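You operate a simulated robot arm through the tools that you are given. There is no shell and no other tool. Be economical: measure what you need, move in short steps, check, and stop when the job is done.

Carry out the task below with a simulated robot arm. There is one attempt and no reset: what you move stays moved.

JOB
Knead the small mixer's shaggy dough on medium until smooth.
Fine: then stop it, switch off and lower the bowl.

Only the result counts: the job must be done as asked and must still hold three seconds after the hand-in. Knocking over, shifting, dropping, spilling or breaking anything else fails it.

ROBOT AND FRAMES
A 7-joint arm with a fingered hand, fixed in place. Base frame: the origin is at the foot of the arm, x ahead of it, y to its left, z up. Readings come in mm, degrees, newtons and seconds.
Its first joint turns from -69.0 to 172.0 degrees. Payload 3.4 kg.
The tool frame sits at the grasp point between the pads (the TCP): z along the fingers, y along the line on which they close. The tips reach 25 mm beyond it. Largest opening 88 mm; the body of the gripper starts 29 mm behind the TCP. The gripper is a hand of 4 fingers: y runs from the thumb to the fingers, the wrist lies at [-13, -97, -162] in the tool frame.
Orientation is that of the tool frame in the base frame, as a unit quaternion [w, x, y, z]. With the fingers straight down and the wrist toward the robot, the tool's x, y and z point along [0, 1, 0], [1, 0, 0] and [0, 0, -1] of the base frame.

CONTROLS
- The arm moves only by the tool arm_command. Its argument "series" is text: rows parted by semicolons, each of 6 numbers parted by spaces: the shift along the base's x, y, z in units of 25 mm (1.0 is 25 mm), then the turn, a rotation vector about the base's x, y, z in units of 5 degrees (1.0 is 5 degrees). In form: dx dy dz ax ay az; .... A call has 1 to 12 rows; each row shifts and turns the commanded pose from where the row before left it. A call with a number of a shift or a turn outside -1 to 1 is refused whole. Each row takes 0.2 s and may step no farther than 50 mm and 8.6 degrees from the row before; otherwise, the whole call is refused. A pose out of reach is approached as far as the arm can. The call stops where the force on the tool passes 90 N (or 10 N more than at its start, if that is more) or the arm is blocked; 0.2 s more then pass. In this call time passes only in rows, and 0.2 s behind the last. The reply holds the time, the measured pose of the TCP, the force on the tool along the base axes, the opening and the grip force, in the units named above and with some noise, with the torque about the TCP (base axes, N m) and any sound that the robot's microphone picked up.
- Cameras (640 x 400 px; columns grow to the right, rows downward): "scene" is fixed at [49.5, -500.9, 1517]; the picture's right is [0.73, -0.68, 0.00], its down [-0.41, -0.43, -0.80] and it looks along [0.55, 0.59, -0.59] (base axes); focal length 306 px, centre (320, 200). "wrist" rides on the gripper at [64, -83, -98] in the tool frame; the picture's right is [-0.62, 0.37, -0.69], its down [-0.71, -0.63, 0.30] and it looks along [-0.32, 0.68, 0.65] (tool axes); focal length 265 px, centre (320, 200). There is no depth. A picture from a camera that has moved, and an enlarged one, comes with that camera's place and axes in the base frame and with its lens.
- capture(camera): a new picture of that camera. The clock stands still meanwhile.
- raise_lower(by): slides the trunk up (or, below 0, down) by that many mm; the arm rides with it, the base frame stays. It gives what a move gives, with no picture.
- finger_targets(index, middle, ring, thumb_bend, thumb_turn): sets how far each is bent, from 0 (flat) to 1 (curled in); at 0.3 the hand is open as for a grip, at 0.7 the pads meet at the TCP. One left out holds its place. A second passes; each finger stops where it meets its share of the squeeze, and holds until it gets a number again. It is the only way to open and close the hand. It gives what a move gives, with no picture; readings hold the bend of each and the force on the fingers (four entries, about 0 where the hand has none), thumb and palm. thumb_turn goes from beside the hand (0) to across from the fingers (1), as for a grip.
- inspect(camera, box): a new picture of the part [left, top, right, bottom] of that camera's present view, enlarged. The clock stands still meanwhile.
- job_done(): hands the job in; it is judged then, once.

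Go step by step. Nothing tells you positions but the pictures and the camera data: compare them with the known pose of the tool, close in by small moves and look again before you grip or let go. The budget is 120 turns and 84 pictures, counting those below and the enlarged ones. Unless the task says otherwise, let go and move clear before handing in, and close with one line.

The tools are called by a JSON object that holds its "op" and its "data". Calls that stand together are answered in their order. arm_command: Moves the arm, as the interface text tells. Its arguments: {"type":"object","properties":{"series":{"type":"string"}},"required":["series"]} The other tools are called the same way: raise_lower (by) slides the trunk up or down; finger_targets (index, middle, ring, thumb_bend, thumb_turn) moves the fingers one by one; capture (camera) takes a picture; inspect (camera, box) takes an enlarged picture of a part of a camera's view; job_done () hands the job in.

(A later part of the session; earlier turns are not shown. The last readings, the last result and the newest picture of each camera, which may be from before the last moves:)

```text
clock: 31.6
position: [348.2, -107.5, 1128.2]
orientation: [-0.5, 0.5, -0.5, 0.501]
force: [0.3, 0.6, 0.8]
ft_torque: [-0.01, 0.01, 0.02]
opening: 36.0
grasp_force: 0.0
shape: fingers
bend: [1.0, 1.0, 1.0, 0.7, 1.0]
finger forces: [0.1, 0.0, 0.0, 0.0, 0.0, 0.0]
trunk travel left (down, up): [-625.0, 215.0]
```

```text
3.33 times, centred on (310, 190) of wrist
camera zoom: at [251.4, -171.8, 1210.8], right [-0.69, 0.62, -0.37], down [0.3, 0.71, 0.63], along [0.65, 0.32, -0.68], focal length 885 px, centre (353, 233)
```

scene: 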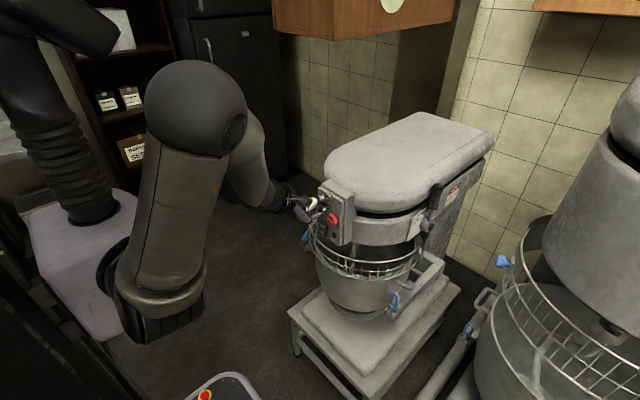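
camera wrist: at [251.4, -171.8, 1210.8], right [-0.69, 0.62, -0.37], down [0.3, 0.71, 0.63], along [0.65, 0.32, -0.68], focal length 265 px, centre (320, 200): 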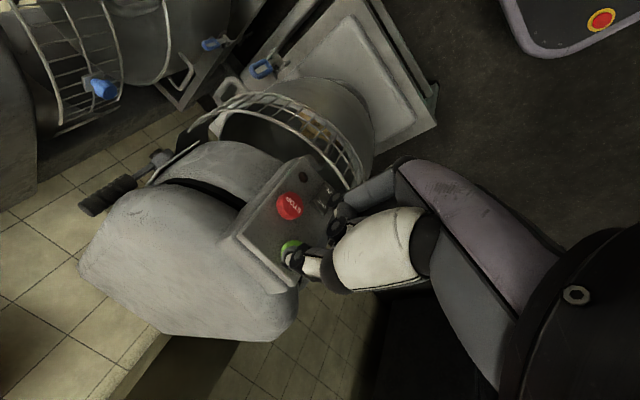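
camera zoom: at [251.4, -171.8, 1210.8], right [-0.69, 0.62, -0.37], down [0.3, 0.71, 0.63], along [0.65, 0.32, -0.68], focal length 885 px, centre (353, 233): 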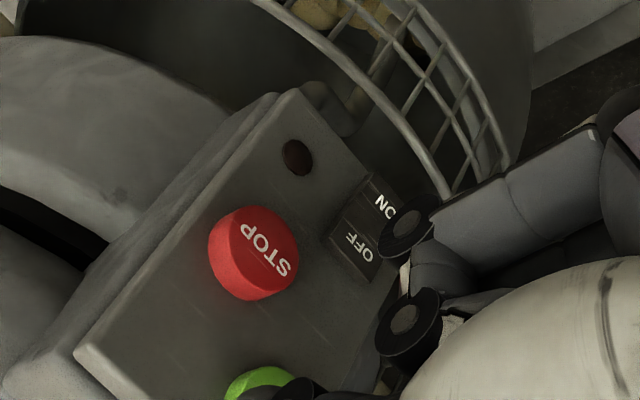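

The rocker is at about x≈464, y≈-63, with ON at z≈970 and OFF at z≈988; the guard rail runs just in front and below near (445,-58,960). I'll pitch the hand down 35° so the thumb can come in over the rail.

{"op": "arm_command", "data": {"series": "0 0 0 0 1 0;0 0 0 0 1 0;0 0 0 0 1 0;0 0 0 0 1 0;0 0 0 0 1 0;0 0 0 0 1 0;0 0 0 0 1 0;0.8 0.5 -0.8 0 0 0;0.8 0.5 -0.8 0 0 0;0.4 0.6 -0.8 0 0 0"}}

{"op": "capture", "data": {"camera": "wrist"}}

{"op": "inspect", "data": {"camera": "scene", "box": [270, 170, 366, 250]}}

```text
clock: 33.8
position: [399.6, -65.6, 1068.5]
orientation: [0.327, -0.627, 0.627, -0.327]
force: [-0.9, -0.3, 0.7]
ft_torque: [-0.03, 0.02, -0.02]
opening: 36.3
grasp_force: 0.0
shape: fingers
bend: [1.0, 1.0, 1.0, 0.7, 1.0]
finger forces: [0.1, 0.0, 0.0, 0.0, 0.0, 0.0]
trunk travel left (down, up): [-625.0, 215.0]
```

```text
42 pictures are left
camera wrist: at [367.4, -131.7, 1192.8], right [-0.78, 0.62, 0.1], down [0.61, 0.71, 0.34], along [0.14, 0.32, -0.94], focal length 265 px, centre (320, 200)
```

wrist: 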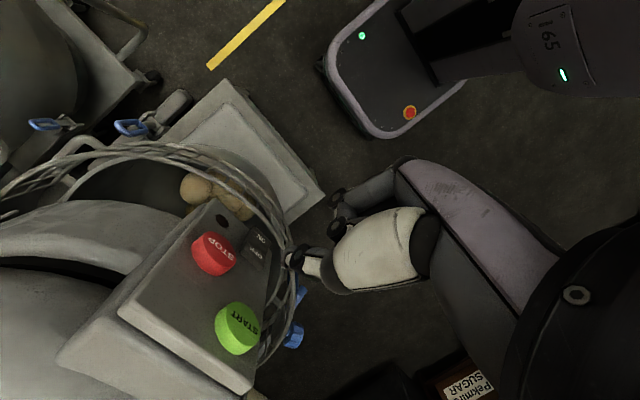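

```text
5.00 times, centred on (318, 210) of scene
camera zoom: at [49.5, -500.9, 1517.0], right [0.73, -0.68, 0.0], down [-0.41, -0.43, -0.8], along [0.55, 0.59, -0.59], focal length 1529 px, centre (330, 150)
```

zoom: 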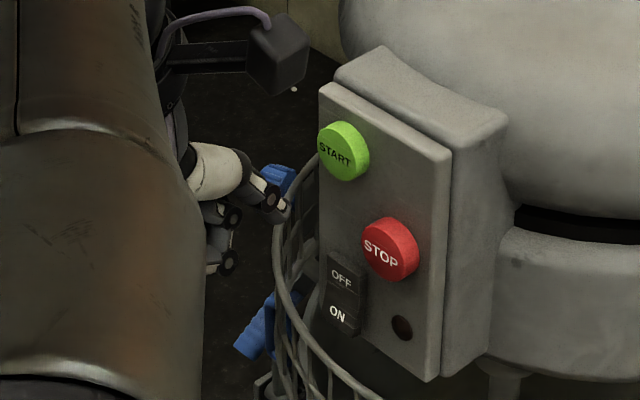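

The overhead view places ON at about (466,-62,963) and the rail about 20 mm in front of it. I'll pitch 10° more and hover the thumb above the gap.

{"op": "arm_command", "data": {"series": "0 0 0 0 1 0;0 0 0 0 1 0;0.5 0.15 -0.8 0 0 0;0.5 0 -0.8 0 0 0;0.3 0 -0.8 0 0 0"}}

{"op": "inspect", "data": {"camera": "wrist", "box": [200, 160, 360, 280]}}

{"op": "inspect", "data": {"camera": "scene", "box": [286, 190, 350, 240]}}

```text
clock: 35.0
position: [432.7, -62.1, 1008.7]
orientation: [0.271, -0.653, 0.653, -0.271]
force: [0.2, 0.0, -0.1]
ft_torque: [0.04, 0.0, 0.0]
opening: 36.5
grasp_force: 0.1
shape: fingers
bend: [1.0, 1.0, 1.0, 0.7, 1.0]
finger forces: [0.0, 0.0, 0.1, 0.0, 0.0, 0.0]
trunk travel left (down, up): [-625.0, 215.0]
```

```text
3.33 times, centred on (280, 220) of wrist
camera zoom: at [422.7, -127.6, 1136.0], right [-0.75, 0.62, 0.23], down [0.66, 0.71, 0.23], along [-0.02, 0.32, -0.95], focal length 885 px, centre (453, 133)
```

zoom: 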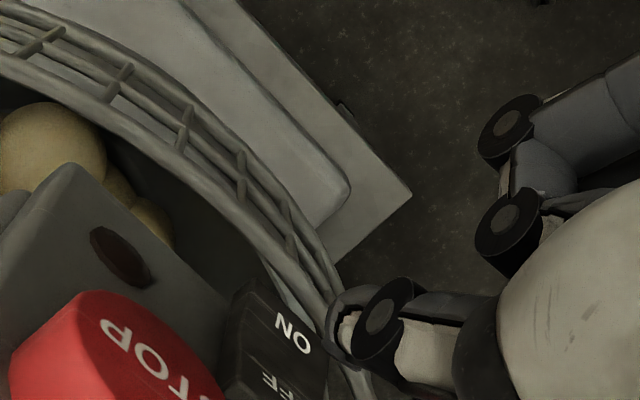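

```text
8.00 times, centred on (318, 215) of scene
camera zoom: at [49.5, -500.9, 1517.0], right [0.73, -0.68, 0.0], down [-0.41, -0.43, -0.8], along [0.55, 0.59, -0.59], focal length 2446 px, centre (336, 80)
```

zoom: 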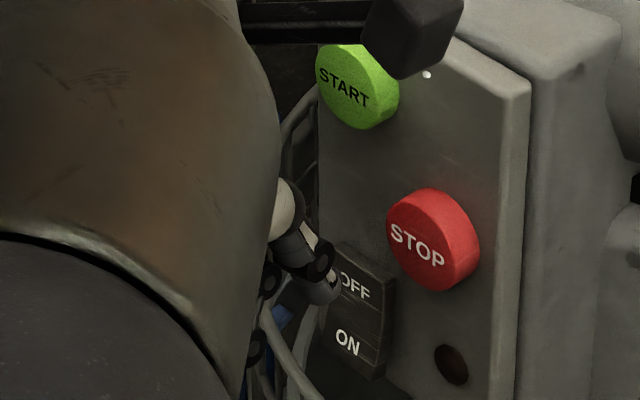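

The rail is lower (z≈946) than the ON half, so there is room. I'll lower the thumb to ON height, keeping to the ON half, and check.

{"op": "arm_command", "data": {"series": "0 0 -0.5 0 0 0;0 0 -0.4 0 0 0"}}

{"op": "inspect", "data": {"camera": "scene", "box": [286, 190, 350, 240]}}

{"op": "inspect", "data": {"camera": "wrist", "box": [240, 210, 320, 270]}}

```text
clock: 35.5
position: [431.2, -63.5, 986.3]
orientation: [-0.27, 0.654, -0.653, 0.27]
force: [-1.2, -0.1, 0.0]
ft_torque: [0.01, -0.04, 0.01]
opening: 36.5
grasp_force: 0.0
shape: fingers
bend: [1.0, 1.0, 1.0, 0.7, 1.0]
finger forces: [0.0, 0.0, 0.0, 0.0, 0.0, 0.0]
trunk travel left (down, up): [-625.0, 215.0]
```

```text
8.00 times, centred on (318, 215) of scene
camera zoom: at [49.5, -500.9, 1517.0], right [0.73, -0.68, 0.0], down [-0.41, -0.43, -0.8], along [0.55, 0.59, -0.59], focal length 2446 px, centre (336, 80)
```

zoom: 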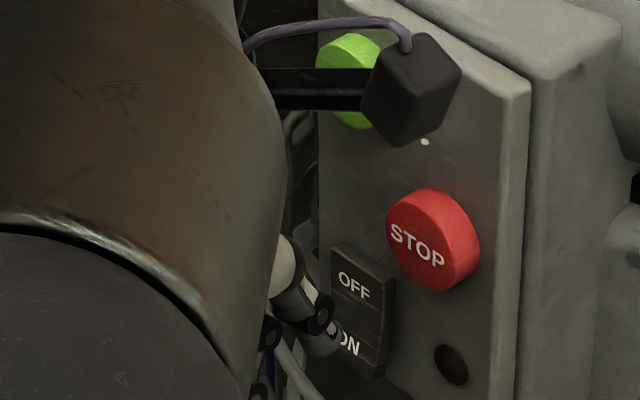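

```text
6.67 times, centred on (280, 240) of wrist
camera zoom: at [422.1, -128.1, 1114.2], right [-0.75, 0.62, 0.23], down [0.66, 0.71, 0.23], along [-0.02, 0.32, -0.95], focal length 1769 px, centre (587, -67)
```

zoom: 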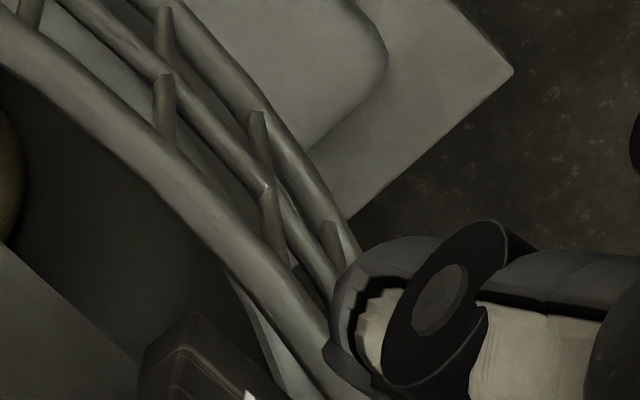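

The thumb tip is just in front of ON. I'll drop 5 mm more and push forward in small steps.

{"op": "arm_command", "data": {"series": "0 0 -0.2 0 0 0;0.15 0 0 0 0 0;0.15 0 0 0 0 0;0.15 0 0 0 0 0"}}

{"op": "inspect", "data": {"camera": "scene", "box": [286, 190, 350, 240]}}

```text
clock: 36.5
position: [443.3, -63.4, 982.1]
orientation: [-0.271, 0.653, -0.653, 0.271]
force: [-0.1, 0.6, -0.1]
ft_torque: [0.03, -0.01, -0.01]
opening: 36.3
grasp_force: 0.0
shape: fingers
bend: [1.0, 1.0, 1.0, 0.7, 1.0]
finger forces: [0.0, 0.0, 0.0, 0.1, 0.1, 0.0]
trunk travel left (down, up): [-625.0, 215.0]
```

```text
8.00 times, centred on (318, 215) of scene
camera zoom: at [49.5, -500.9, 1517.0], right [0.73, -0.68, 0.0], down [-0.41, -0.43, -0.8], along [0.55, 0.59, -0.59], focal length 2446 px, centre (336, 80)
```

zoom: 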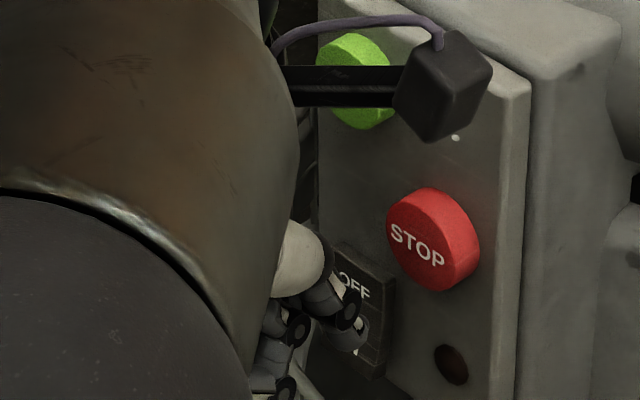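

No contact yet. I'll lower slightly and continue.

{"op": "arm_command", "data": {"series": "0 0.1 -0.2 0 0 0;0.15 0 0 0 0 0;0.15 0 0 0 0 0"}}

{"op": "inspect", "data": {"camera": "scene", "box": [286, 190, 350, 240]}}

```text
clock: 37.4
position: [449.1, -60.7, 976.1]
orientation: [-0.271, 0.654, -0.653, 0.27]
force: [-1.5, 0.1, 0.9]
ft_torque: [-0.02, 0.0, 0.02]
opening: 35.9
grasp_force: 1.2
shape: fingers
bend: [1.0, 1.0, 1.0, 0.71, 1.0]
finger forces: [0.0, 0.1, 0.0, 0.0, 1.6, 0.0]
trunk travel left (down, up): [-625.0, 215.0]
```

```text
8.00 times, centred on (318, 215) of scene
camera zoom: at [49.5, -500.9, 1517.0], right [0.73, -0.68, 0.0], down [-0.41, -0.43, -0.8], along [0.55, 0.59, -0.59], focal length 2446 px, centre (336, 80)
```

zoom: 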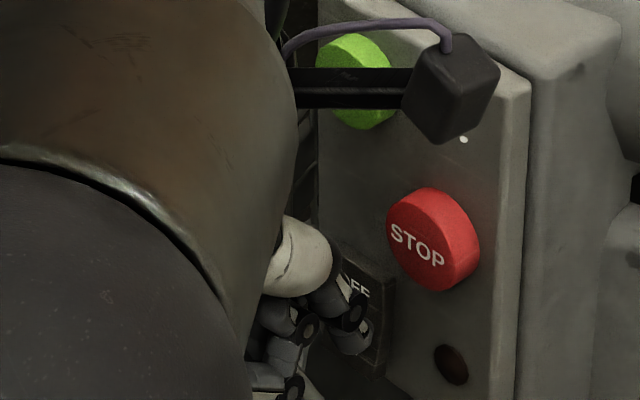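

Light contact (1.6 N on the thumb) at the ON half. I'll push a few millimeters more.

{"op": "arm_command", "data": {"series": "0.12 0 0 0 0 0;0.12 0 0 0 0 0;0.12 0 0 0 0 0"}}

{"op": "inspect", "data": {"camera": "scene", "box": [286, 190, 350, 240]}}

```text
clock: 38.1
position: [457.7, -60.6, 975.8]
orientation: [-0.271, 0.654, -0.653, 0.27]
force: [-8.9, 1.2, 1.8]
ft_torque: [0.03, 0.07, -0.09]
opening: 33.6
grasp_force: 3.4
shape: fingers
bend: [1.0, 1.0, 1.0, 0.75, 1.0]
finger forces: [0.0, 0.0, 0.0, 0.0, 8.3, 0.0]
trunk travel left (down, up): [-625.0, 215.0]
heard: click
```

```text
8.00 times, centred on (318, 215) of scene
camera zoom: at [49.5, -500.9, 1517.0], right [0.73, -0.68, 0.0], down [-0.41, -0.43, -0.8], along [0.55, 0.59, -0.59], focal length 2446 px, centre (336, 80)
```

zoom: 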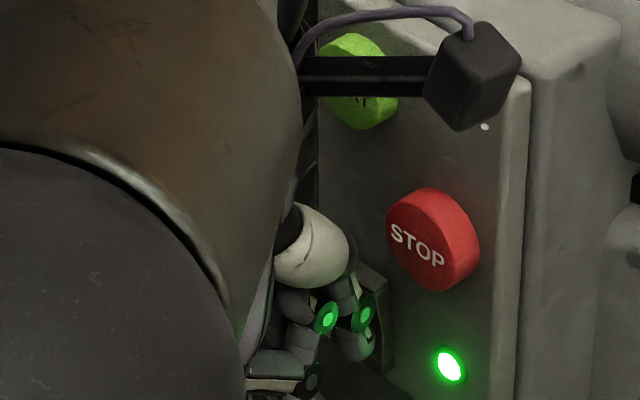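

A click, and the lamp is green, so power is on. I'll back away up and out, then look at the bowl lift side before starting.

{"op": "arm_command", "data": {"series": "-0.5 0 0 0 0 0;-0.5 0 0.6 0 0 0;-0.5 0 1 0 0 0;-0.5 0.5 1 0 0 0;0 1 1 0 0 0;0 1 0 0 0 0;0 1 0 0 0 0;0 1 0 0 0 0"}}

{"op": "capture", "data": {"camera": "wrist"}}

```text
clock: 40.0
position: [409.3, 51.8, 1065.1]
orientation: [0.271, -0.653, 0.653, -0.271]
force: [-0.2, -0.6, 0.3]
ft_torque: [0.02, -0.02, 0.01]
opening: 36.5
grasp_force: 0.0
shape: fingers
bend: [1.0, 1.0, 1.0, 0.7, 1.0]
finger forces: [0.0, 0.0, 0.1, 0.0, 0.0, 0.0]
trunk travel left (down, up): [-625.0, 215.0]
```

```text
33 pictures are left
camera wrist: at [399.9, -12.4, 1193.9], right [-0.75, 0.62, 0.23], down [0.66, 0.71, 0.23], along [-0.02, 0.32, -0.95], focal length 265 px, centre (320, 200)
```

wrist: 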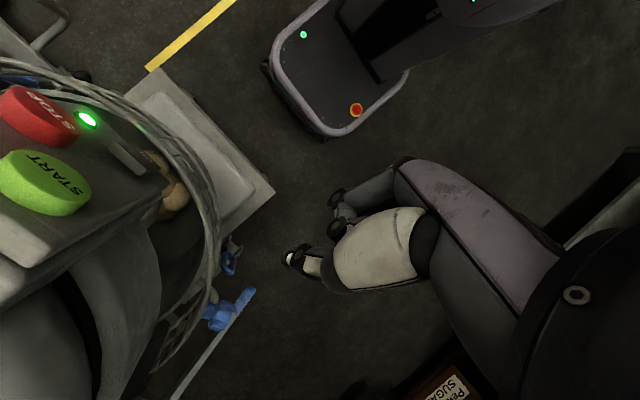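

The lift handle's blue grip is near (575,118,895), with its bar rising toward the rear. I'll pitch the hand back level for a proper look at it.

{"op": "arm_command", "data": {"series": "0 0.2 0 0 -1 0;0 0.2 0 0 -1 0;0 0.2 0 0 -1 0;0 0.2 0 0 -1 0;0 0.2 0 0 -1 0;0 0.2 0 0 -1 0;0 0.2 0 0 -1 0;0 0.2 0 0 -1 0;0 0 0 0 -1 0"}}

{"op": "capture", "data": {"camera": "wrist"}}

```text
clock: 42.0
position: [415.1, 82.8, 1068.5]
orientation: [0.501, -0.489, 0.523, -0.487]
force: [-1.2, 0.1, -0.2]
ft_torque: [0.01, 0.01, -0.02]
opening: 36.1
grasp_force: 0.1
shape: fingers
bend: [1.0, 1.0, 1.0, 0.7, 1.0]
finger forces: [0.0, 0.1, 0.0, 0.0, 0.1, 0.0]
trunk travel left (down, up): [-625.0, 215.0]
```

```text
32 pictures are left
camera wrist: at [318.9, 15.5, 1150.9], right [-0.69, 0.65, -0.32], down [0.33, 0.68, 0.66], along [0.64, 0.35, -0.68], focal length 265 px, centre (320, 200)
```

wrist: 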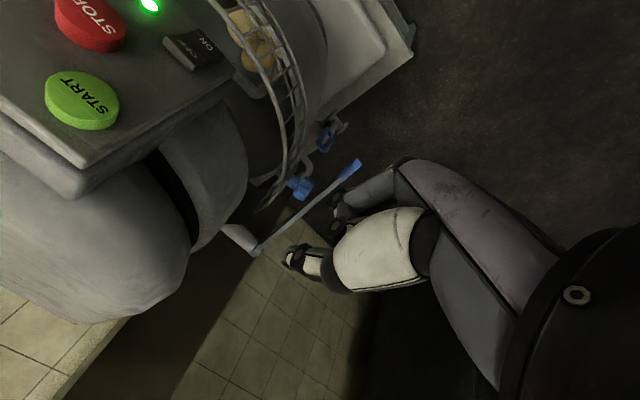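

There are two blue things here: a knob on the guard, and a separate lift lever, a rod with a blue grip. I'll enlarge.

{"op": "inspect", "data": {"camera": "wrist", "box": [210, 110, 370, 270]}}

{"op": "inspect", "data": {"camera": "scene", "box": [290, 190, 354, 254]}}

```text
2.50 times, centred on (290, 190) of wrist
camera zoom: at [318.9, 15.5, 1150.9], right [-0.69, 0.65, -0.32], down [0.33, 0.68, 0.66], along [0.64, 0.35, -0.68], focal length 664 px, centre (395, 225)
```

zoom: 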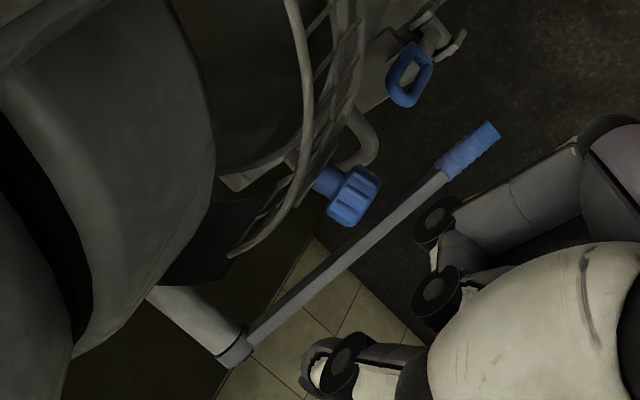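

```text
6.25 times, centred on (322, 222) of scene
camera zoom: at [49.5, -500.9, 1517.0], right [0.73, -0.68, 0.0], down [-0.41, -0.43, -0.8], along [0.55, 0.59, -0.59], focal length 1911 px, centre (308, 62)
```

zoom: 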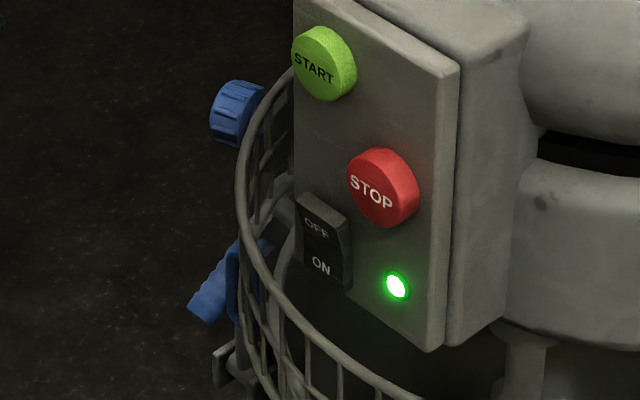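

The lift lever pivots at the rear left (around x≈860, z≈850), and its grip hangs forward and low near (605–620,215,665). First comes START, at about (478,-54,1062). I'll pitch down 25° so the curled fingers stay clear of STOP, and line up.

{"op": "arm_command", "data": {"series": "-0.4 -0.6 0.2 0 1 0;0 -0.8 0 0 1 0;0 -1 0 0 1 0;0 -1 0 0 1 0;0 -1 0 0 1 0;0 -1 0 0 0 0"}}

{"op": "capture", "data": {"camera": "wrist"}}

{"op": "inspect", "data": {"camera": "scene", "box": [270, 160, 398, 260]}}

```text
clock: 43.4
position: [400.2, -45.1, 1069.7]
orientation: [-0.38, 0.597, -0.596, 0.379]
force: [-1.0, -0.2, 0.1]
ft_torque: [0.01, -0.04, 0.02]
opening: 36.0
grasp_force: 0.0
shape: fingers
bend: [1.0, 1.0, 1.0, 0.7, 1.0]
finger forces: [0.1, 0.1, 0.0, 0.0, 0.1, 0.0]
trunk travel left (down, up): [-625.0, 215.0]
```

```text
29 pictures are left
camera wrist: at [347.1, -110.6, 1186.0], right [-0.78, 0.62, -0.04], down [0.54, 0.71, 0.44], along [0.3, 0.32, -0.9], focal length 265 px, centre (320, 200)
```

wrist: 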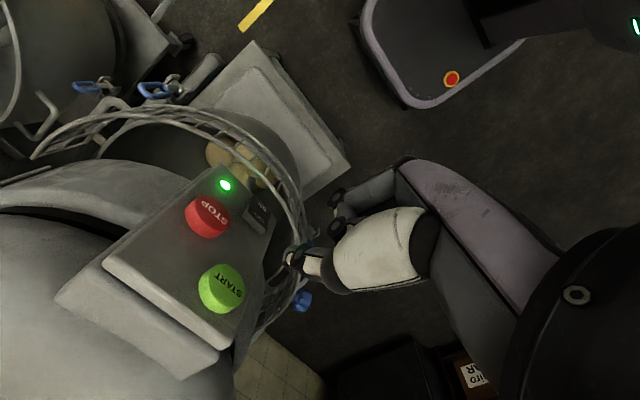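

```text
4.00 times, centred on (334, 210) of scene
camera zoom: at [49.5, -500.9, 1517.0], right [0.73, -0.68, 0.0], down [-0.41, -0.43, -0.8], along [0.55, 0.59, -0.59], focal length 1223 px, centre (264, 160)
```

zoom: 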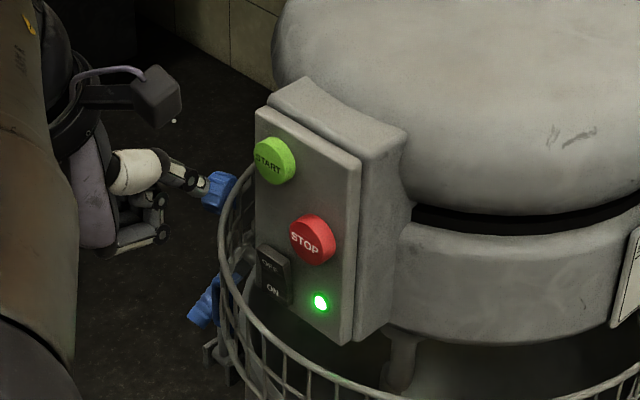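

START comes out at (476,-57,1065). I'll align and advance to just short of it.

{"op": "arm_command", "data": {"series": "0.5 -0.25 0.15 0 0 0;0.6 -0.23 0.1 0 0 0;0.5 0 0 0 0 0"}}

{"op": "inspect", "data": {"camera": "scene", "box": [290, 170, 370, 240]}}

```text
clock: 44.1
position: [440.0, -55.2, 1077.8]
orientation: [-0.38, 0.597, -0.596, 0.38]
force: [0.1, 0.0, -0.5]
ft_torque: [-0.02, 0.01, 0.02]
opening: 36.4
grasp_force: 0.0
shape: fingers
bend: [1.0, 1.0, 1.0, 0.7, 1.0]
finger forces: [0.0, 0.0, 0.0, 0.0, 0.0, 0.0]
trunk travel left (down, up): [-625.0, 215.0]
```

```text
5.71 times, centred on (330, 205) of scene
camera zoom: at [49.5, -500.9, 1517.0], right [0.73, -0.68, 0.0], down [-0.41, -0.43, -0.8], along [0.55, 0.59, -0.59], focal length 1747 px, centre (263, 171)
```

zoom: 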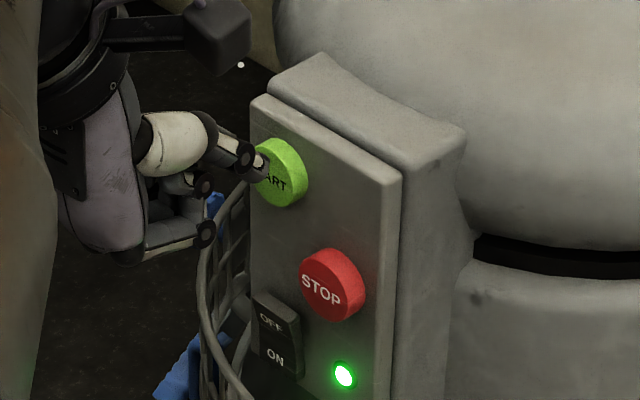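

Slightly high; I'll drop 11 mm and press in small steps.

{"op": "arm_command", "data": {"series": "0 0 -0.44 0 0 0;0.15 0 0 0 0 0;0.15 0 0 0 0 0;0.15 0 0 0 0 0;0.15 0 0 0 0 0"}}

{"op": "inspect", "data": {"camera": "scene", "box": [290, 170, 370, 240]}}

```text
clock: 45.4
position: [453.0, -54.0, 1068.0]
orientation: [-0.38, 0.597, -0.595, 0.38]
force: [-7.0, -0.2, 1.4]
ft_torque: [-0.02, -0.02, -0.09]
opening: 34.9
grasp_force: 3.6
shape: fingers
bend: [1.0, 1.0, 1.0, 0.73, 1.0]
finger forces: [0.1, 0.0, 0.1, 0.0, 6.8, 0.0]
trunk travel left (down, up): [-625.0, 215.0]
heard: click
```

```text
5.71 times, centred on (330, 205) of scene
camera zoom: at [49.5, -500.9, 1517.0], right [0.73, -0.68, 0.0], down [-0.41, -0.43, -0.8], along [0.55, 0.59, -0.59], focal length 1747 px, centre (263, 171)
```

zoom: 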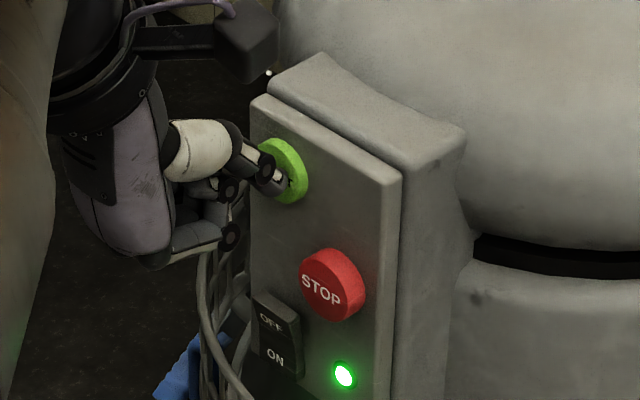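

START clicked. I'll release and line up in front of STOP, listening for the motor.

{"op": "arm_command", "data": {"series": "-0.6 0 0 0 0 0;-0.6 -0.4 -0.5 0 0 0;-0.2 -0.5 -0.7 0 0 0;0 -0.5 -0.7 0 0 0"}}

{"op": "capture", "data": {"camera": "wrist"}}

```text
clock: 46.4
position: [420.8, -92.7, 1017.9]
orientation: [0.38, -0.596, 0.597, -0.38]
force: [0.3, -0.1, -0.2]
ft_torque: [0.01, -0.01, 0.0]
opening: 36.2
grasp_force: 0.0
shape: fingers
bend: [1.0, 1.0, 1.0, 0.7, 1.0]
finger forces: [0.1, 0.1, 0.1, 0.0, 0.0, 0.0]
trunk travel left (down, up): [-625.0, 215.0]
```

```text
25 pictures are left
camera wrist: at [367.2, -156.9, 1134.5], right [-0.78, 0.62, -0.04], down [0.54, 0.71, 0.44], along [0.3, 0.33, -0.9], focal length 265 px, centre (320, 200)
```

wrist: 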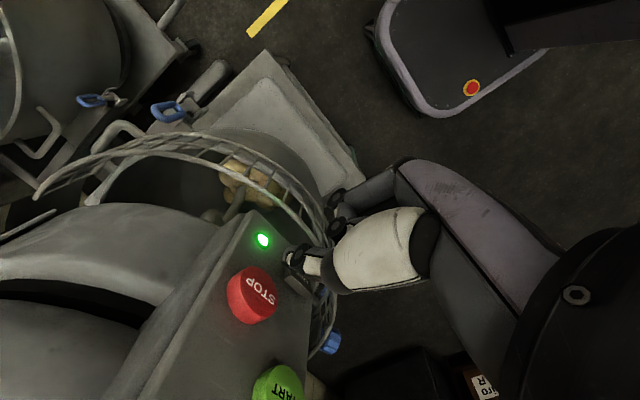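

No motor sound is reported. I'll check the dough and hook now and again after a couple of seconds.

{"op": "inspect", "data": {"camera": "wrist", "box": [150, 120, 310, 240]}}

{"op": "arm_command", "data": {"series": "0 0 0 0 0 0;0 0 0 0 0 0;0 0 0 0 0 0;0 0 0 0 0 0;0 0 0 0 0 0;0 0 0 0 0 0"}}

{"op": "inspect", "data": {"camera": "wrist", "box": [150, 120, 310, 240]}}

```text
3.33 times, centred on (230, 180) of wrist
camera zoom: at [367.2, -156.9, 1134.5], right [-0.78, 0.62, -0.04], down [0.54, 0.71, 0.44], along [0.3, 0.33, -0.9], focal length 885 px, centre (620, 267)
```

zoom: 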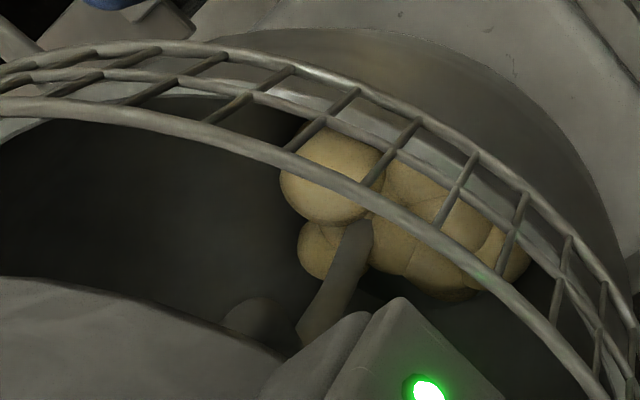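

```text
clock: 47.8
position: [420.5, -90.7, 1016.9]
orientation: [-0.38, 0.597, -0.596, 0.379]
force: [-0.5, -0.3, -0.2]
ft_torque: [0.01, -0.04, 0.01]
opening: 36.3
grasp_force: 0.0
shape: fingers
bend: [1.0, 1.0, 1.0, 0.7, 1.0]
finger forces: [0.0, 0.0, 0.1, 0.1, 0.1, 0.1]
trunk travel left (down, up): [-625.0, 215.0]
```

```text
3.33 times, centred on (230, 180) of wrist
camera zoom: at [367.1, -156.1, 1134.8], right [-0.78, 0.62, -0.04], down [0.54, 0.71, 0.44], along [0.3, 0.32, -0.9], focal length 885 px, centre (620, 267)
```

zoom: 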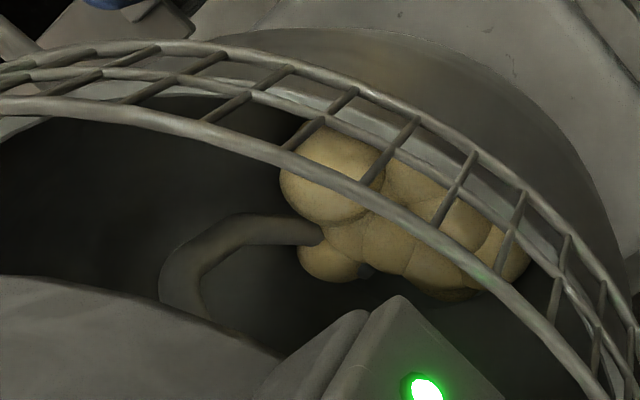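

The hook has turned, so it is running. I'll wait a few seconds and check the dough.

{"op": "arm_command", "data": {"series": "0 0 0 0 0 0;0 0 0 0 0 0;0 0 0 0 0 0;0 0 0 0 0 0;0 0 0 0 0 0;0 0 0 0 0 0;0 0 0 0 0 0;0 0 0 0 0 0;0 0 0 0 0 0;0 0 0 0 0 0;0 0 0 0 0 0;0 0 0 0 0 0"}}

{"op": "arm_command", "data": {"series": "0 0 0 0 0 0;0 0 0 0 0 0;0 0 0 0 0 0;0 0 0 0 0 0;0 0 0 0 0 0;0 0 0 0 0 0;0 0 0 0 0 0;0 0 0 0 0 0;0 0 0 0 0 0;0 0 0 0 0 0;0 0 0 0 0 0;0 0 0 0 0 0"}}

{"op": "inspect", "data": {"camera": "wrist", "box": [150, 120, 310, 240]}}

```text
clock: 50.4
position: [419.2, -90.5, 1017.7]
orientation: [0.379, -0.596, 0.597, -0.38]
force: [0.0, 0.4, -0.5]
ft_torque: [0.02, 0.02, 0.03]
opening: 36.5
grasp_force: 0.1
shape: fingers
bend: [1.0, 1.0, 1.0, 0.7, 1.0]
finger forces: [0.0, 0.1, 0.0, 0.1, 0.1, 0.0]
trunk travel left (down, up): [-625.0, 215.0]
```

```text
clock: 53.0
position: [421.2, -91.0, 1018.1]
orientation: [0.38, -0.596, 0.596, -0.38]
force: [0.6, -1.2, -0.5]
ft_torque: [-0.02, 0.02, 0.03]
opening: 36.4
grasp_force: 0.1
shape: fingers
bend: [1.0, 1.0, 1.0, 0.7, 1.0]
finger forces: [0.0, 0.1, 0.1, 0.1, 0.0, 0.0]
trunk travel left (down, up): [-625.0, 215.0]
```

```text
3.33 times, centred on (230, 180) of wrist
camera zoom: at [367.1, -156.2, 1134.8], right [-0.78, 0.62, -0.04], down [0.54, 0.71, 0.44], along [0.3, 0.32, -0.9], focal length 885 px, centre (620, 267)
```

zoom: 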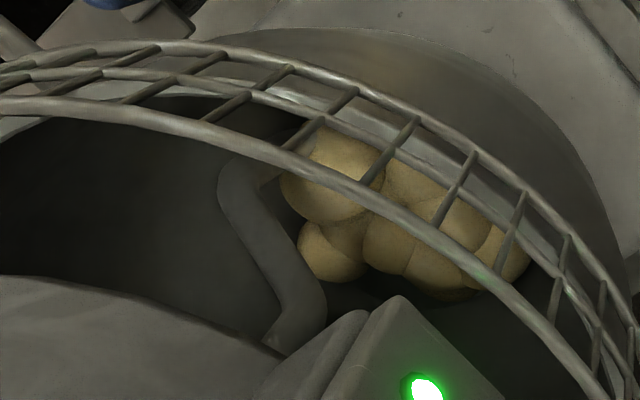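

The hook keeps turning and the dough is still lumpy. I'll wait longer.

{"op": "arm_command", "data": {"series": "0 0 0 0 0 0;0 0 0 0 0 0;0 0 0 0 0 0;0 0 0 0 0 0;0 0 0 0 0 0;0 0 0 0 0 0;0 0 0 0 0 0;0 0 0 0 0 0;0 0 0 0 0 0;0 0 0 0 0 0;0 0 0 0 0 0;0 0 0 0 0 0"}}

{"op": "arm_command", "data": {"series": "0 0 0 0 0 0;0 0 0 0 0 0;0 0 0 0 0 0;0 0 0 0 0 0;0 0 0 0 0 0;0 0 0 0 0 0;0 0 0 0 0 0;0 0 0 0 0 0;0 0 0 0 0 0;0 0 0 0 0 0;0 0 0 0 0 0;0 0 0 0 0 0"}}

{"op": "arm_command", "data": {"series": "0 0 0 0 0 0;0 0 0 0 0 0;0 0 0 0 0 0;0 0 0 0 0 0;0 0 0 0 0 0;0 0 0 0 0 0;0 0 0 0 0 0;0 0 0 0 0 0;0 0 0 0 0 0;0 0 0 0 0 0;0 0 0 0 0 0;0 0 0 0 0 0"}}

{"op": "inspect", "data": {"camera": "wrist", "box": [150, 120, 310, 240]}}

```text
clock: 55.5
position: [419.8, -91.4, 1016.9]
orientation: [0.38, -0.596, 0.597, -0.38]
force: [0.3, 0.3, 0.4]
ft_torque: [0.01, 0.02, -0.01]
opening: 36.2
grasp_force: 0.0
shape: fingers
bend: [1.0, 1.0, 1.0, 0.7, 1.0]
finger forces: [0.0, 0.0, 0.0, 0.0, 0.0, 0.0]
trunk travel left (down, up): [-625.0, 215.0]
```

```text
clock: 58.1
position: [420.0, -91.7, 1018.6]
orientation: [0.38, -0.596, 0.597, -0.381]
force: [0.4, 0.6, -0.3]
ft_torque: [-0.03, 0.02, 0.04]
opening: 36.5
grasp_force: 0.0
shape: fingers
bend: [1.0, 1.0, 1.0, 0.7, 1.0]
finger forces: [0.0, 0.1, 0.0, 0.0, 0.1, 0.1]
trunk travel left (down, up): [-625.0, 215.0]
```

```text
clock: 60.8
position: [418.3, -90.6, 1017.8]
orientation: [-0.38, 0.596, -0.596, 0.38]
force: [-0.7, -0.4, 0.0]
ft_torque: [-0.02, 0.03, 0.01]
opening: 36.3
grasp_force: 0.0
shape: fingers
bend: [1.0, 1.0, 1.0, 0.7, 1.0]
finger forces: [0.0, 0.1, 0.0, 0.0, 0.0, 0.1]
trunk travel left (down, up): [-625.0, 215.0]
```

```text
3.33 times, centred on (230, 180) of wrist
camera zoom: at [367.1, -156.2, 1134.8], right [-0.78, 0.62, -0.04], down [0.54, 0.71, 0.44], along [0.3, 0.32, -0.9], focal length 885 px, centre (620, 267)
```

zoom: 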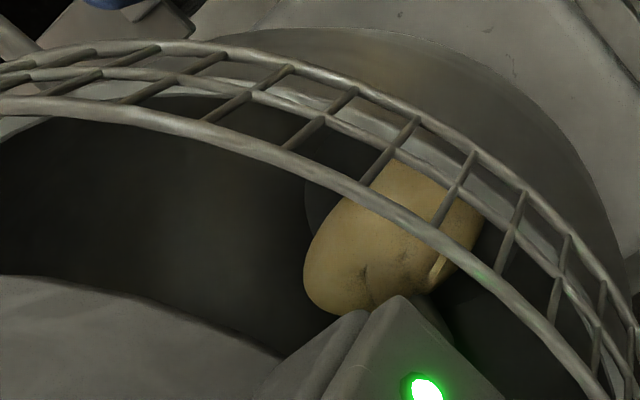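

The dough has come together into one mass but still shows creases. I'll wait a bit more and check.

{"op": "arm_command", "data": {"series": "0 0 0 0 0 0;0 0 0 0 0 0;0 0 0 0 0 0;0 0 0 0 0 0;0 0 0 0 0 0;0 0 0 0 0 0;0 0 0 0 0 0;0 0 0 0 0 0;0 0 0 0 0 0;0 0 0 0 0 0;0 0 0 0 0 0;0 0 0 0 0 0"}}

{"op": "arm_command", "data": {"series": "0 0 0 0 0 0;0 0 0 0 0 0;0 0 0 0 0 0;0 0 0 0 0 0;0 0 0 0 0 0"}}

{"op": "inspect", "data": {"camera": "wrist", "box": [150, 120, 310, 240]}}

```text
clock: 63.4
position: [420.4, -91.5, 1018.8]
orientation: [0.379, -0.596, 0.597, -0.38]
force: [0.2, 0.4, 0.7]
ft_torque: [0.0, 0.01, -0.01]
opening: 36.4
grasp_force: 0.1
shape: fingers
bend: [1.0, 1.0, 1.0, 0.7, 1.0]
finger forces: [0.0, 0.1, 0.0, 0.1, 0.0, 0.1]
trunk travel left (down, up): [-625.0, 215.0]
```

```text
clock: 64.5
position: [419.4, -90.9, 1017.6]
orientation: [0.379, -0.596, 0.597, -0.38]
force: [0.7, -0.5, -0.5]
ft_torque: [0.04, 0.01, 0.0]
opening: 36.5
grasp_force: 0.1
shape: fingers
bend: [1.0, 1.0, 1.0, 0.7, 1.0]
finger forces: [0.0, 0.0, 0.0, 0.1, 0.0, 0.0]
trunk travel left (down, up): [-625.0, 215.0]
```

```text
3.33 times, centred on (230, 180) of wrist
camera zoom: at [367.1, -156.2, 1134.8], right [-0.78, 0.62, -0.04], down [0.54, 0.71, 0.44], along [0.3, 0.32, -0.9], focal length 885 px, centre (620, 267)
```

zoom: 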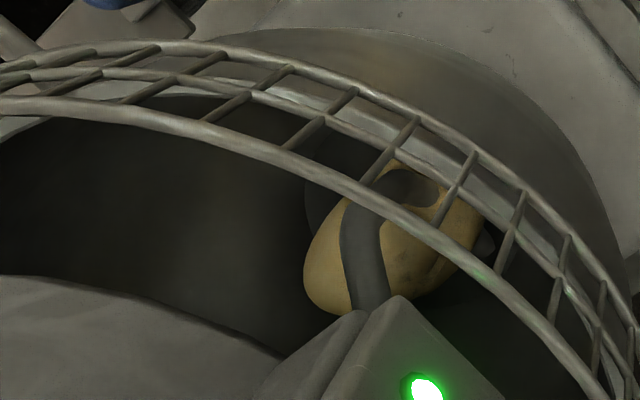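

Same shape, partly behind the hook. I'll zoom tighter on the surface after another short wait.

{"op": "arm_command", "data": {"series": "0 0 0 0 0 0;0 0 0 0 0 0"}}

{"op": "inspect", "data": {"camera": "wrist", "box": [215, 155, 285, 215]}}

```text
clock: 65.2
position: [420.6, -91.0, 1017.3]
orientation: [0.38, -0.596, 0.596, -0.38]
force: [-0.1, -0.2, 0.0]
ft_torque: [-0.03, -0.02, -0.01]
opening: 36.0
grasp_force: 0.1
shape: fingers
bend: [1.0, 1.0, 1.0, 0.7, 1.0]
finger forces: [0.1, 0.0, 0.0, 0.1, 0.0, 0.1]
trunk travel left (down, up): [-625.0, 215.0]
```

```text
6.67 times, centred on (250, 185) of wrist
camera zoom: at [367.1, -156.2, 1134.8], right [-0.78, 0.62, -0.04], down [0.54, 0.71, 0.44], along [0.3, 0.32, -0.9], focal length 1769 px, centre (787, 300)
```

zoom: 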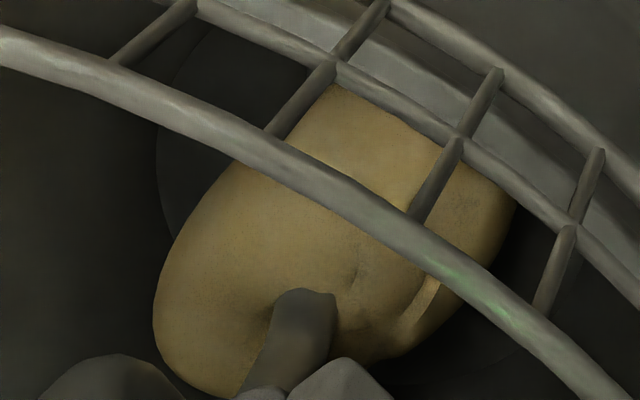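

The dough is one smooth-skinned mass now, so I'll press STOP. The thumb is already lined up.

{"op": "arm_command", "data": {"series": "0.5 0.1 0 0 0 0;0.4 0 0 0 0 0;0.15 0 0 0 0 0;0.15 0 0 0 0 0;0.15 0 0 0 0 0"}}

{"op": "inspect", "data": {"camera": "scene", "box": [290, 170, 370, 240]}}

```text
clock: 66.3
position: [451.9, -88.5, 1020.5]
orientation: [0.38, -0.596, 0.596, -0.38]
force: [-7.7, 0.4, 2.0]
ft_torque: [-0.03, 0.01, -0.05]
opening: 34.4
grasp_force: 4.5
shape: fingers
bend: [1.0, 1.0, 1.0, 0.73, 1.0]
finger forces: [0.0, 0.1, 0.0, 0.0, 8.1, 0.0]
trunk travel left (down, up): [-625.0, 215.0]
heard: click
```

```text
5.71 times, centred on (330, 205) of scene
camera zoom: at [49.5, -500.9, 1517.0], right [0.73, -0.68, 0.0], down [-0.41, -0.43, -0.8], along [0.55, 0.59, -0.59], focal length 1747 px, centre (263, 171)
```

zoom: 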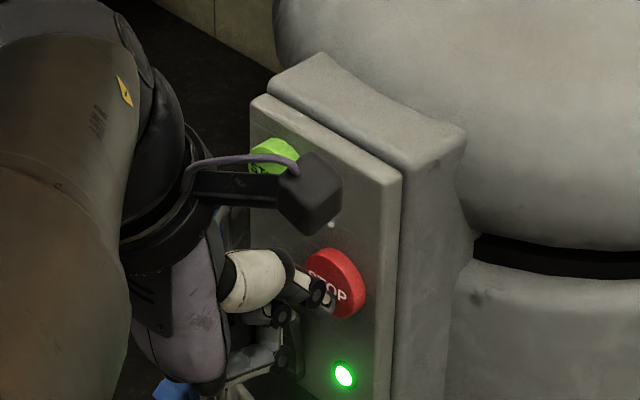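

STOP clicked. I'll back off, pitch down to 45° again, and line up with the OFF half of the rocker.

{"op": "arm_command", "data": {"series": "-0.6 0 0 0 0 0;-0.6 0 0 0 0 0;0 0.3 0 0 1 0;0 0.3 0 0 1 0;0 0.3 0 0 1 0;0 0.2 -0.3 0 1 0;0 0 -0.6 0 0 0"}}

{"op": "capture", "data": {"camera": "wrist"}}

{"op": "inspect", "data": {"camera": "scene", "box": [286, 190, 350, 240]}}

```text
clock: 68.0
position: [423.8, -59.7, 995.3]
orientation: [0.27, -0.653, 0.654, -0.271]
force: [0.1, -0.1, -0.1]
ft_torque: [0.03, -0.02, -0.01]
opening: 36.3
grasp_force: 0.0
shape: fingers
bend: [1.0, 1.0, 1.0, 0.7, 1.0]
finger forces: [0.0, 0.0, 0.0, 0.0, 0.1, 0.2]
trunk travel left (down, up): [-625.0, 215.0]
```

```text
17 pictures are left
camera wrist: at [413.8, -124.7, 1123.3], right [-0.75, 0.62, 0.23], down [0.66, 0.71, 0.23], along [-0.02, 0.32, -0.95], focal length 265 px, centre (320, 200)
```

wrist: 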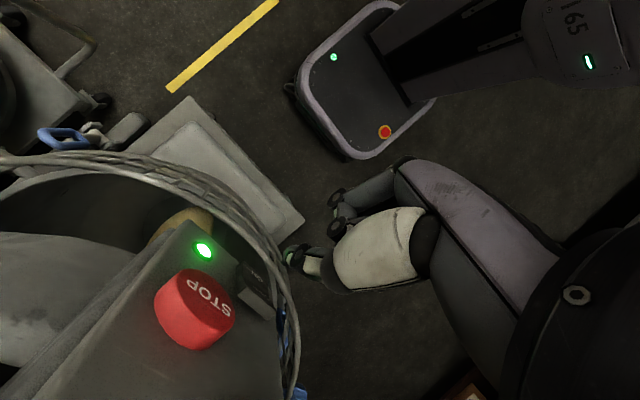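

```text
8.00 times, centred on (318, 215) of scene
camera zoom: at [49.5, -500.9, 1517.0], right [0.73, -0.68, 0.0], down [-0.41, -0.43, -0.8], along [0.55, 0.59, -0.59], focal length 2446 px, centre (336, 80)
```

zoom: 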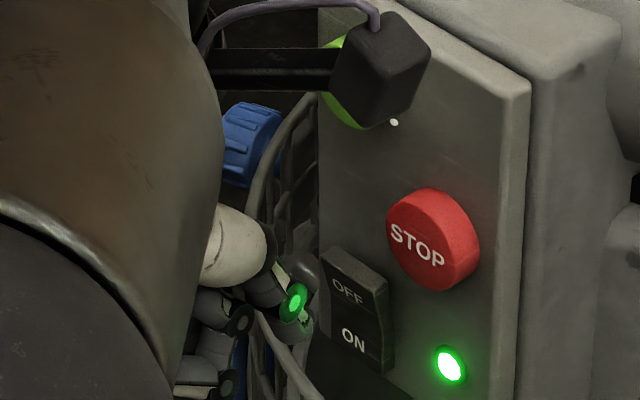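

Pushing forward from here will land on OFF after raising about 4 mm. Pressing now.

{"op": "arm_command", "data": {"series": "0.3 0.05 0.2 0 0 0;0.3 0 0 0 0 0;0.15 0 0 0 0 0;0.15 0 0 0 0 0;0.12 0 0 0 0 0;0.12 0 0 0 0 0"}}

{"op": "inspect", "data": {"camera": "scene", "box": [286, 190, 350, 240]}}

```text
clock: 69.3
position: [452.3, -60.0, 1002.1]
orientation: [0.27, -0.653, 0.654, -0.271]
force: [0.5, -0.4, 0.2]
ft_torque: [-0.04, -0.04, -0.01]
opening: 36.5
grasp_force: 0.1
shape: fingers
bend: [1.0, 1.0, 1.0, 0.7, 1.0]
finger forces: [0.0, 0.0, 0.0, 0.0, 0.0, 0.0]
trunk travel left (down, up): [-625.0, 215.0]
```

```text
8.00 times, centred on (318, 215) of scene
camera zoom: at [49.5, -500.9, 1517.0], right [0.73, -0.68, 0.0], down [-0.41, -0.43, -0.8], along [0.55, 0.59, -0.59], focal length 2446 px, centre (336, 80)
```

zoom: 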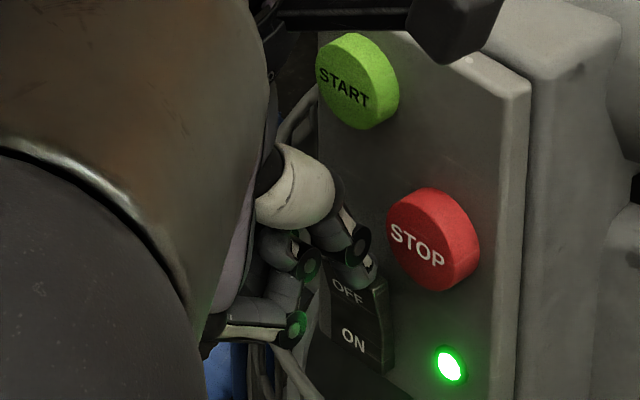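

The tip is slightly above OFF. I'll pull back a little, drop 9 mm, and push again.

{"op": "arm_command", "data": {"series": "-0.3 0 0 0 0 0;0 0 -0.36 0 0 0;0.2 0 0 0 0 0;0.15 0 0 0 0 0;0.12 0 0 0 0 0;0.12 0 0 0 0 0"}}

{"op": "inspect", "data": {"camera": "scene", "box": [286, 190, 350, 240]}}

```text
clock: 70.8
position: [458.3, -59.3, 993.2]
orientation: [0.271, -0.653, 0.653, -0.271]
force: [-6.7, 0.6, 2.0]
ft_torque: [0.0, 0.09, -0.02]
opening: 34.6
grasp_force: 3.0
shape: fingers
bend: [1.0, 1.0, 1.0, 0.74, 1.0]
finger forces: [0.0, 0.0, 0.0, 0.0, 6.3, 0.1]
trunk travel left (down, up): [-625.0, 215.0]
heard: click
```

```text
8.00 times, centred on (318, 215) of scene
camera zoom: at [49.5, -500.9, 1517.0], right [0.73, -0.68, 0.0], down [-0.41, -0.43, -0.8], along [0.55, 0.59, -0.59], focal length 2446 px, centre (336, 80)
```

zoom: 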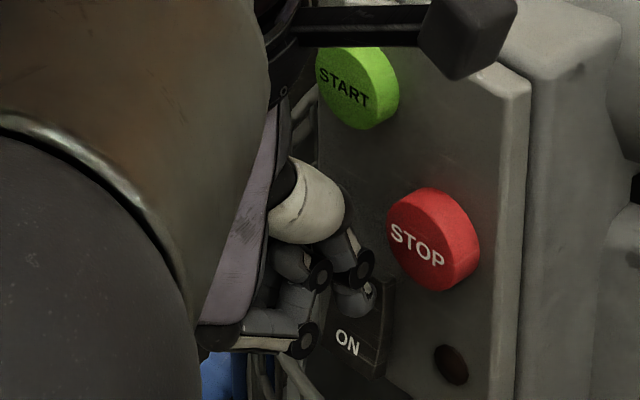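

The lamp is dark, so power is off. I'll retreat up and over to the left side to work on the lift lever.

{"op": "arm_command", "data": {"series": "-0.6 0 0 0 0 0;-0.8 0 0.6 0 0 0;-0.6 0.5 1 0 0 0;0 1 1 0 0 0;0 1 0.4 0 0 0;0 1 0 0 0 0;0 1 0 0 0 0;0 1 0 0 0 0;0 1 0 0 -1 0;0 1 0 0 -1 0;0 1 0 0 -1 0;0 1 0 0 -1 0"}}

{"op": "arm_command", "data": {"series": "0 0.4 0 0 -1 0;0 0 0 0 -1 0;0 0 0 0 -1 0;0 0 0 0 -1 0;0 0 0 0 -1 0"}}

{"op": "raise_lower", "data": {"by": -200}}

{"op": "capture", "data": {"camera": "wrist"}}

```text
clock: 73.3
position: [410.3, 177.6, 1063.8]
orientation: [0.378, -0.598, 0.599, -0.376]
force: [0.3, -1.3, -0.2]
ft_torque: [0.0, -0.01, -0.01]
opening: 36.4
grasp_force: 0.1
shape: fingers
bend: [1.0, 1.0, 1.0, 0.7, 1.0]
finger forces: [0.0, 0.1, 0.1, 0.0, 0.0, 0.0]
trunk travel left (down, up): [-625.0, 215.0]
```

```text
clock: 74.8
position: [415.0, 189.5, 1026.7]
orientation: [0.47, -0.527, 0.527, -0.472]
force: [0.0, -0.1, 0.5]
ft_torque: [-0.02, 0.01, -0.01]
opening: 35.9
grasp_force: 0.0
shape: fingers
bend: [1.0, 1.0, 1.0, 0.7, 1.0]
finger forces: [0.0, 0.2, 0.1, 0.0, 0.1, 0.0]
trunk travel left (down, up): [-625.0, 215.0]
stopped in row 5: the arm was blocked; the commanded pose is now the measured one
```

```text
clock: 76.9
position: [414.8, 188.2, 828.8]
orientation: [0.472, -0.526, 0.527, -0.471]
force: [0.4, -0.1, 0.2]
ft_torque: [-0.02, 0.01, -0.01]
opening: 36.6
grasp_force: 0.1
shape: fingers
bend: [1.0, 1.0, 1.0, 0.7, 1.0]
finger forces: [0.0, 0.1, 0.0, 0.0, 0.1, 0.0]
trunk travel left (down, up): [-425.0, 415.0]
```

```text
13 pictures are left
camera wrist: at [327.1, 123.5, 922.1], right [-0.73, 0.62, -0.29], down [0.37, 0.71, 0.59], along [0.57, 0.33, -0.75], focal length 265 px, centre (320, 200)
```

wrist: 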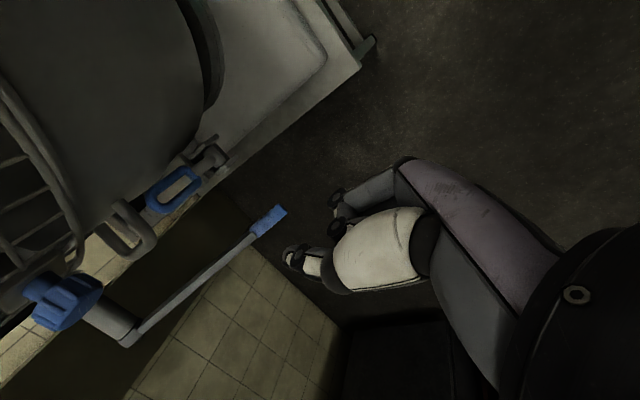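

The lever pivots near (945,250,812) and its grip ends near (652,250,602), about 36° below horizontal. I'll open the hand and bring it level in front of the grip, so the fingers pass under it and the thumb over it.

{"op": "finger_targets", "data": {"index": 0.3, "middle": 0.3, "ring": 0.3, "thumb_bend": 0.3}}

{"op": "arm_command", "data": {"series": "0.5 0.3 -0.9 0 0 0;0.5 0.3 -0.9 0 0 0;0.5 0.3 -0.9 0 0 0;0.5 0.3 -0.9 0 0 0;0.5 0.3 -0.9 0 0 0;0.5 0.3 -0.9 0 -0.7 0;0.5 0.3 -0.9 0 -0.57 0;0.5 0.3 -0.9 0 0 0;0.5 0.1 -0.9 0 0 0"}}

{"op": "capture", "data": {"camera": "wrist"}}

```text
clock: 77.9
position: [414.8, 188.9, 828.6]
orientation: [0.471, -0.526, 0.528, -0.471]
force: [-0.1, -0.1, -0.5]
ft_torque: [-0.01, -0.05, -0.03]
opening: 84.7
grasp_force: 0.1
shape: fingers
bend: [0.3, 0.3, 0.3, 0.3, 0.96]
finger forces: [0.0, 0.0, 0.1, 0.0, 0.0, 0.1]
trunk travel left (down, up): [-425.0, 415.0]
```

```text
clock: 79.9
position: [528.9, 249.4, 628.5]
orientation: [-0.501, 0.498, -0.499, 0.502]
force: [0.3, -0.2, 0.5]
ft_torque: [-0.03, -0.01, 0.0]
opening: 84.9
grasp_force: 0.1
shape: fingers
bend: [0.3, 0.3, 0.3, 0.3, 0.96]
finger forces: [0.1, 0.0, 0.0, 0.0, 0.0, 0.0]
trunk travel left (down, up): [-425.0, 415.0]
```

```text
12 pictures are left
camera wrist: at [430.2, 184.6, 710.9], right [-0.69, 0.62, -0.37], down [0.3, 0.71, 0.63], along [0.66, 0.32, -0.68], focal length 265 px, centre (320, 200)
```

wrist: 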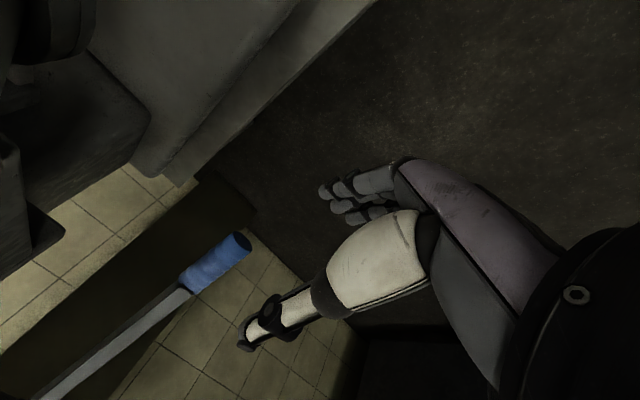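

The grip end refines to (658,249,592). I'll lower to z≈610 and slide in until the grip lies between the thumb and fingers.

{"op": "arm_command", "data": {"series": "0 0 -0.74 0 0 0;1 0 0 0 0 0;1 0 0 0 0 0;1 0 0 0 0 0;1 -0.05 0 0 0 0;0.8 0 0 0 0 0;0.7 0 0 0 0 0"}}

{"op": "capture", "data": {"camera": "wrist"}}

```text
clock: 81.5
position: [614.1, 217.7, 616.0]
orientation: [-0.501, 0.497, -0.5, 0.502]
force: [0.2, -0.3, -0.5]
ft_torque: [-0.01, -0.01, 0.03]
opening: 84.9
grasp_force: 0.0
shape: fingers
bend: [0.3, 0.3, 0.3, 0.3, 0.96]
finger forces: [0.0, 0.0, 0.1, 0.1, 0.0, 0.0]
out of reach, approached as far as the arm can: row 2, 3, 4, 5, 6, 7
trunk travel left (down, up): [-425.0, 415.0]
```

```text
11 pictures are left
camera wrist: at [516.5, 153.0, 697.6], right [-0.69, 0.62, -0.37], down [0.3, 0.71, 0.63], along [0.66, 0.33, -0.68], focal length 265 px, centre (320, 200)
```

wrist: 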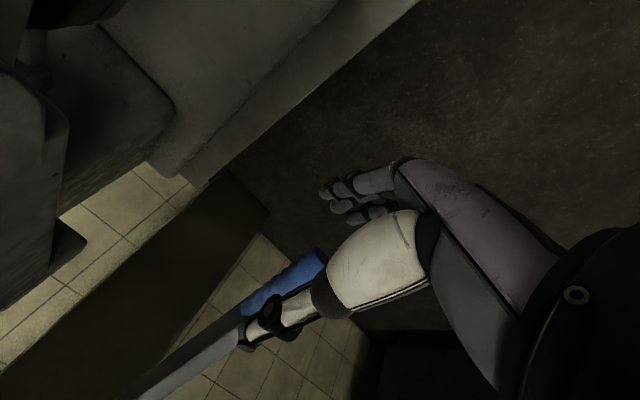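

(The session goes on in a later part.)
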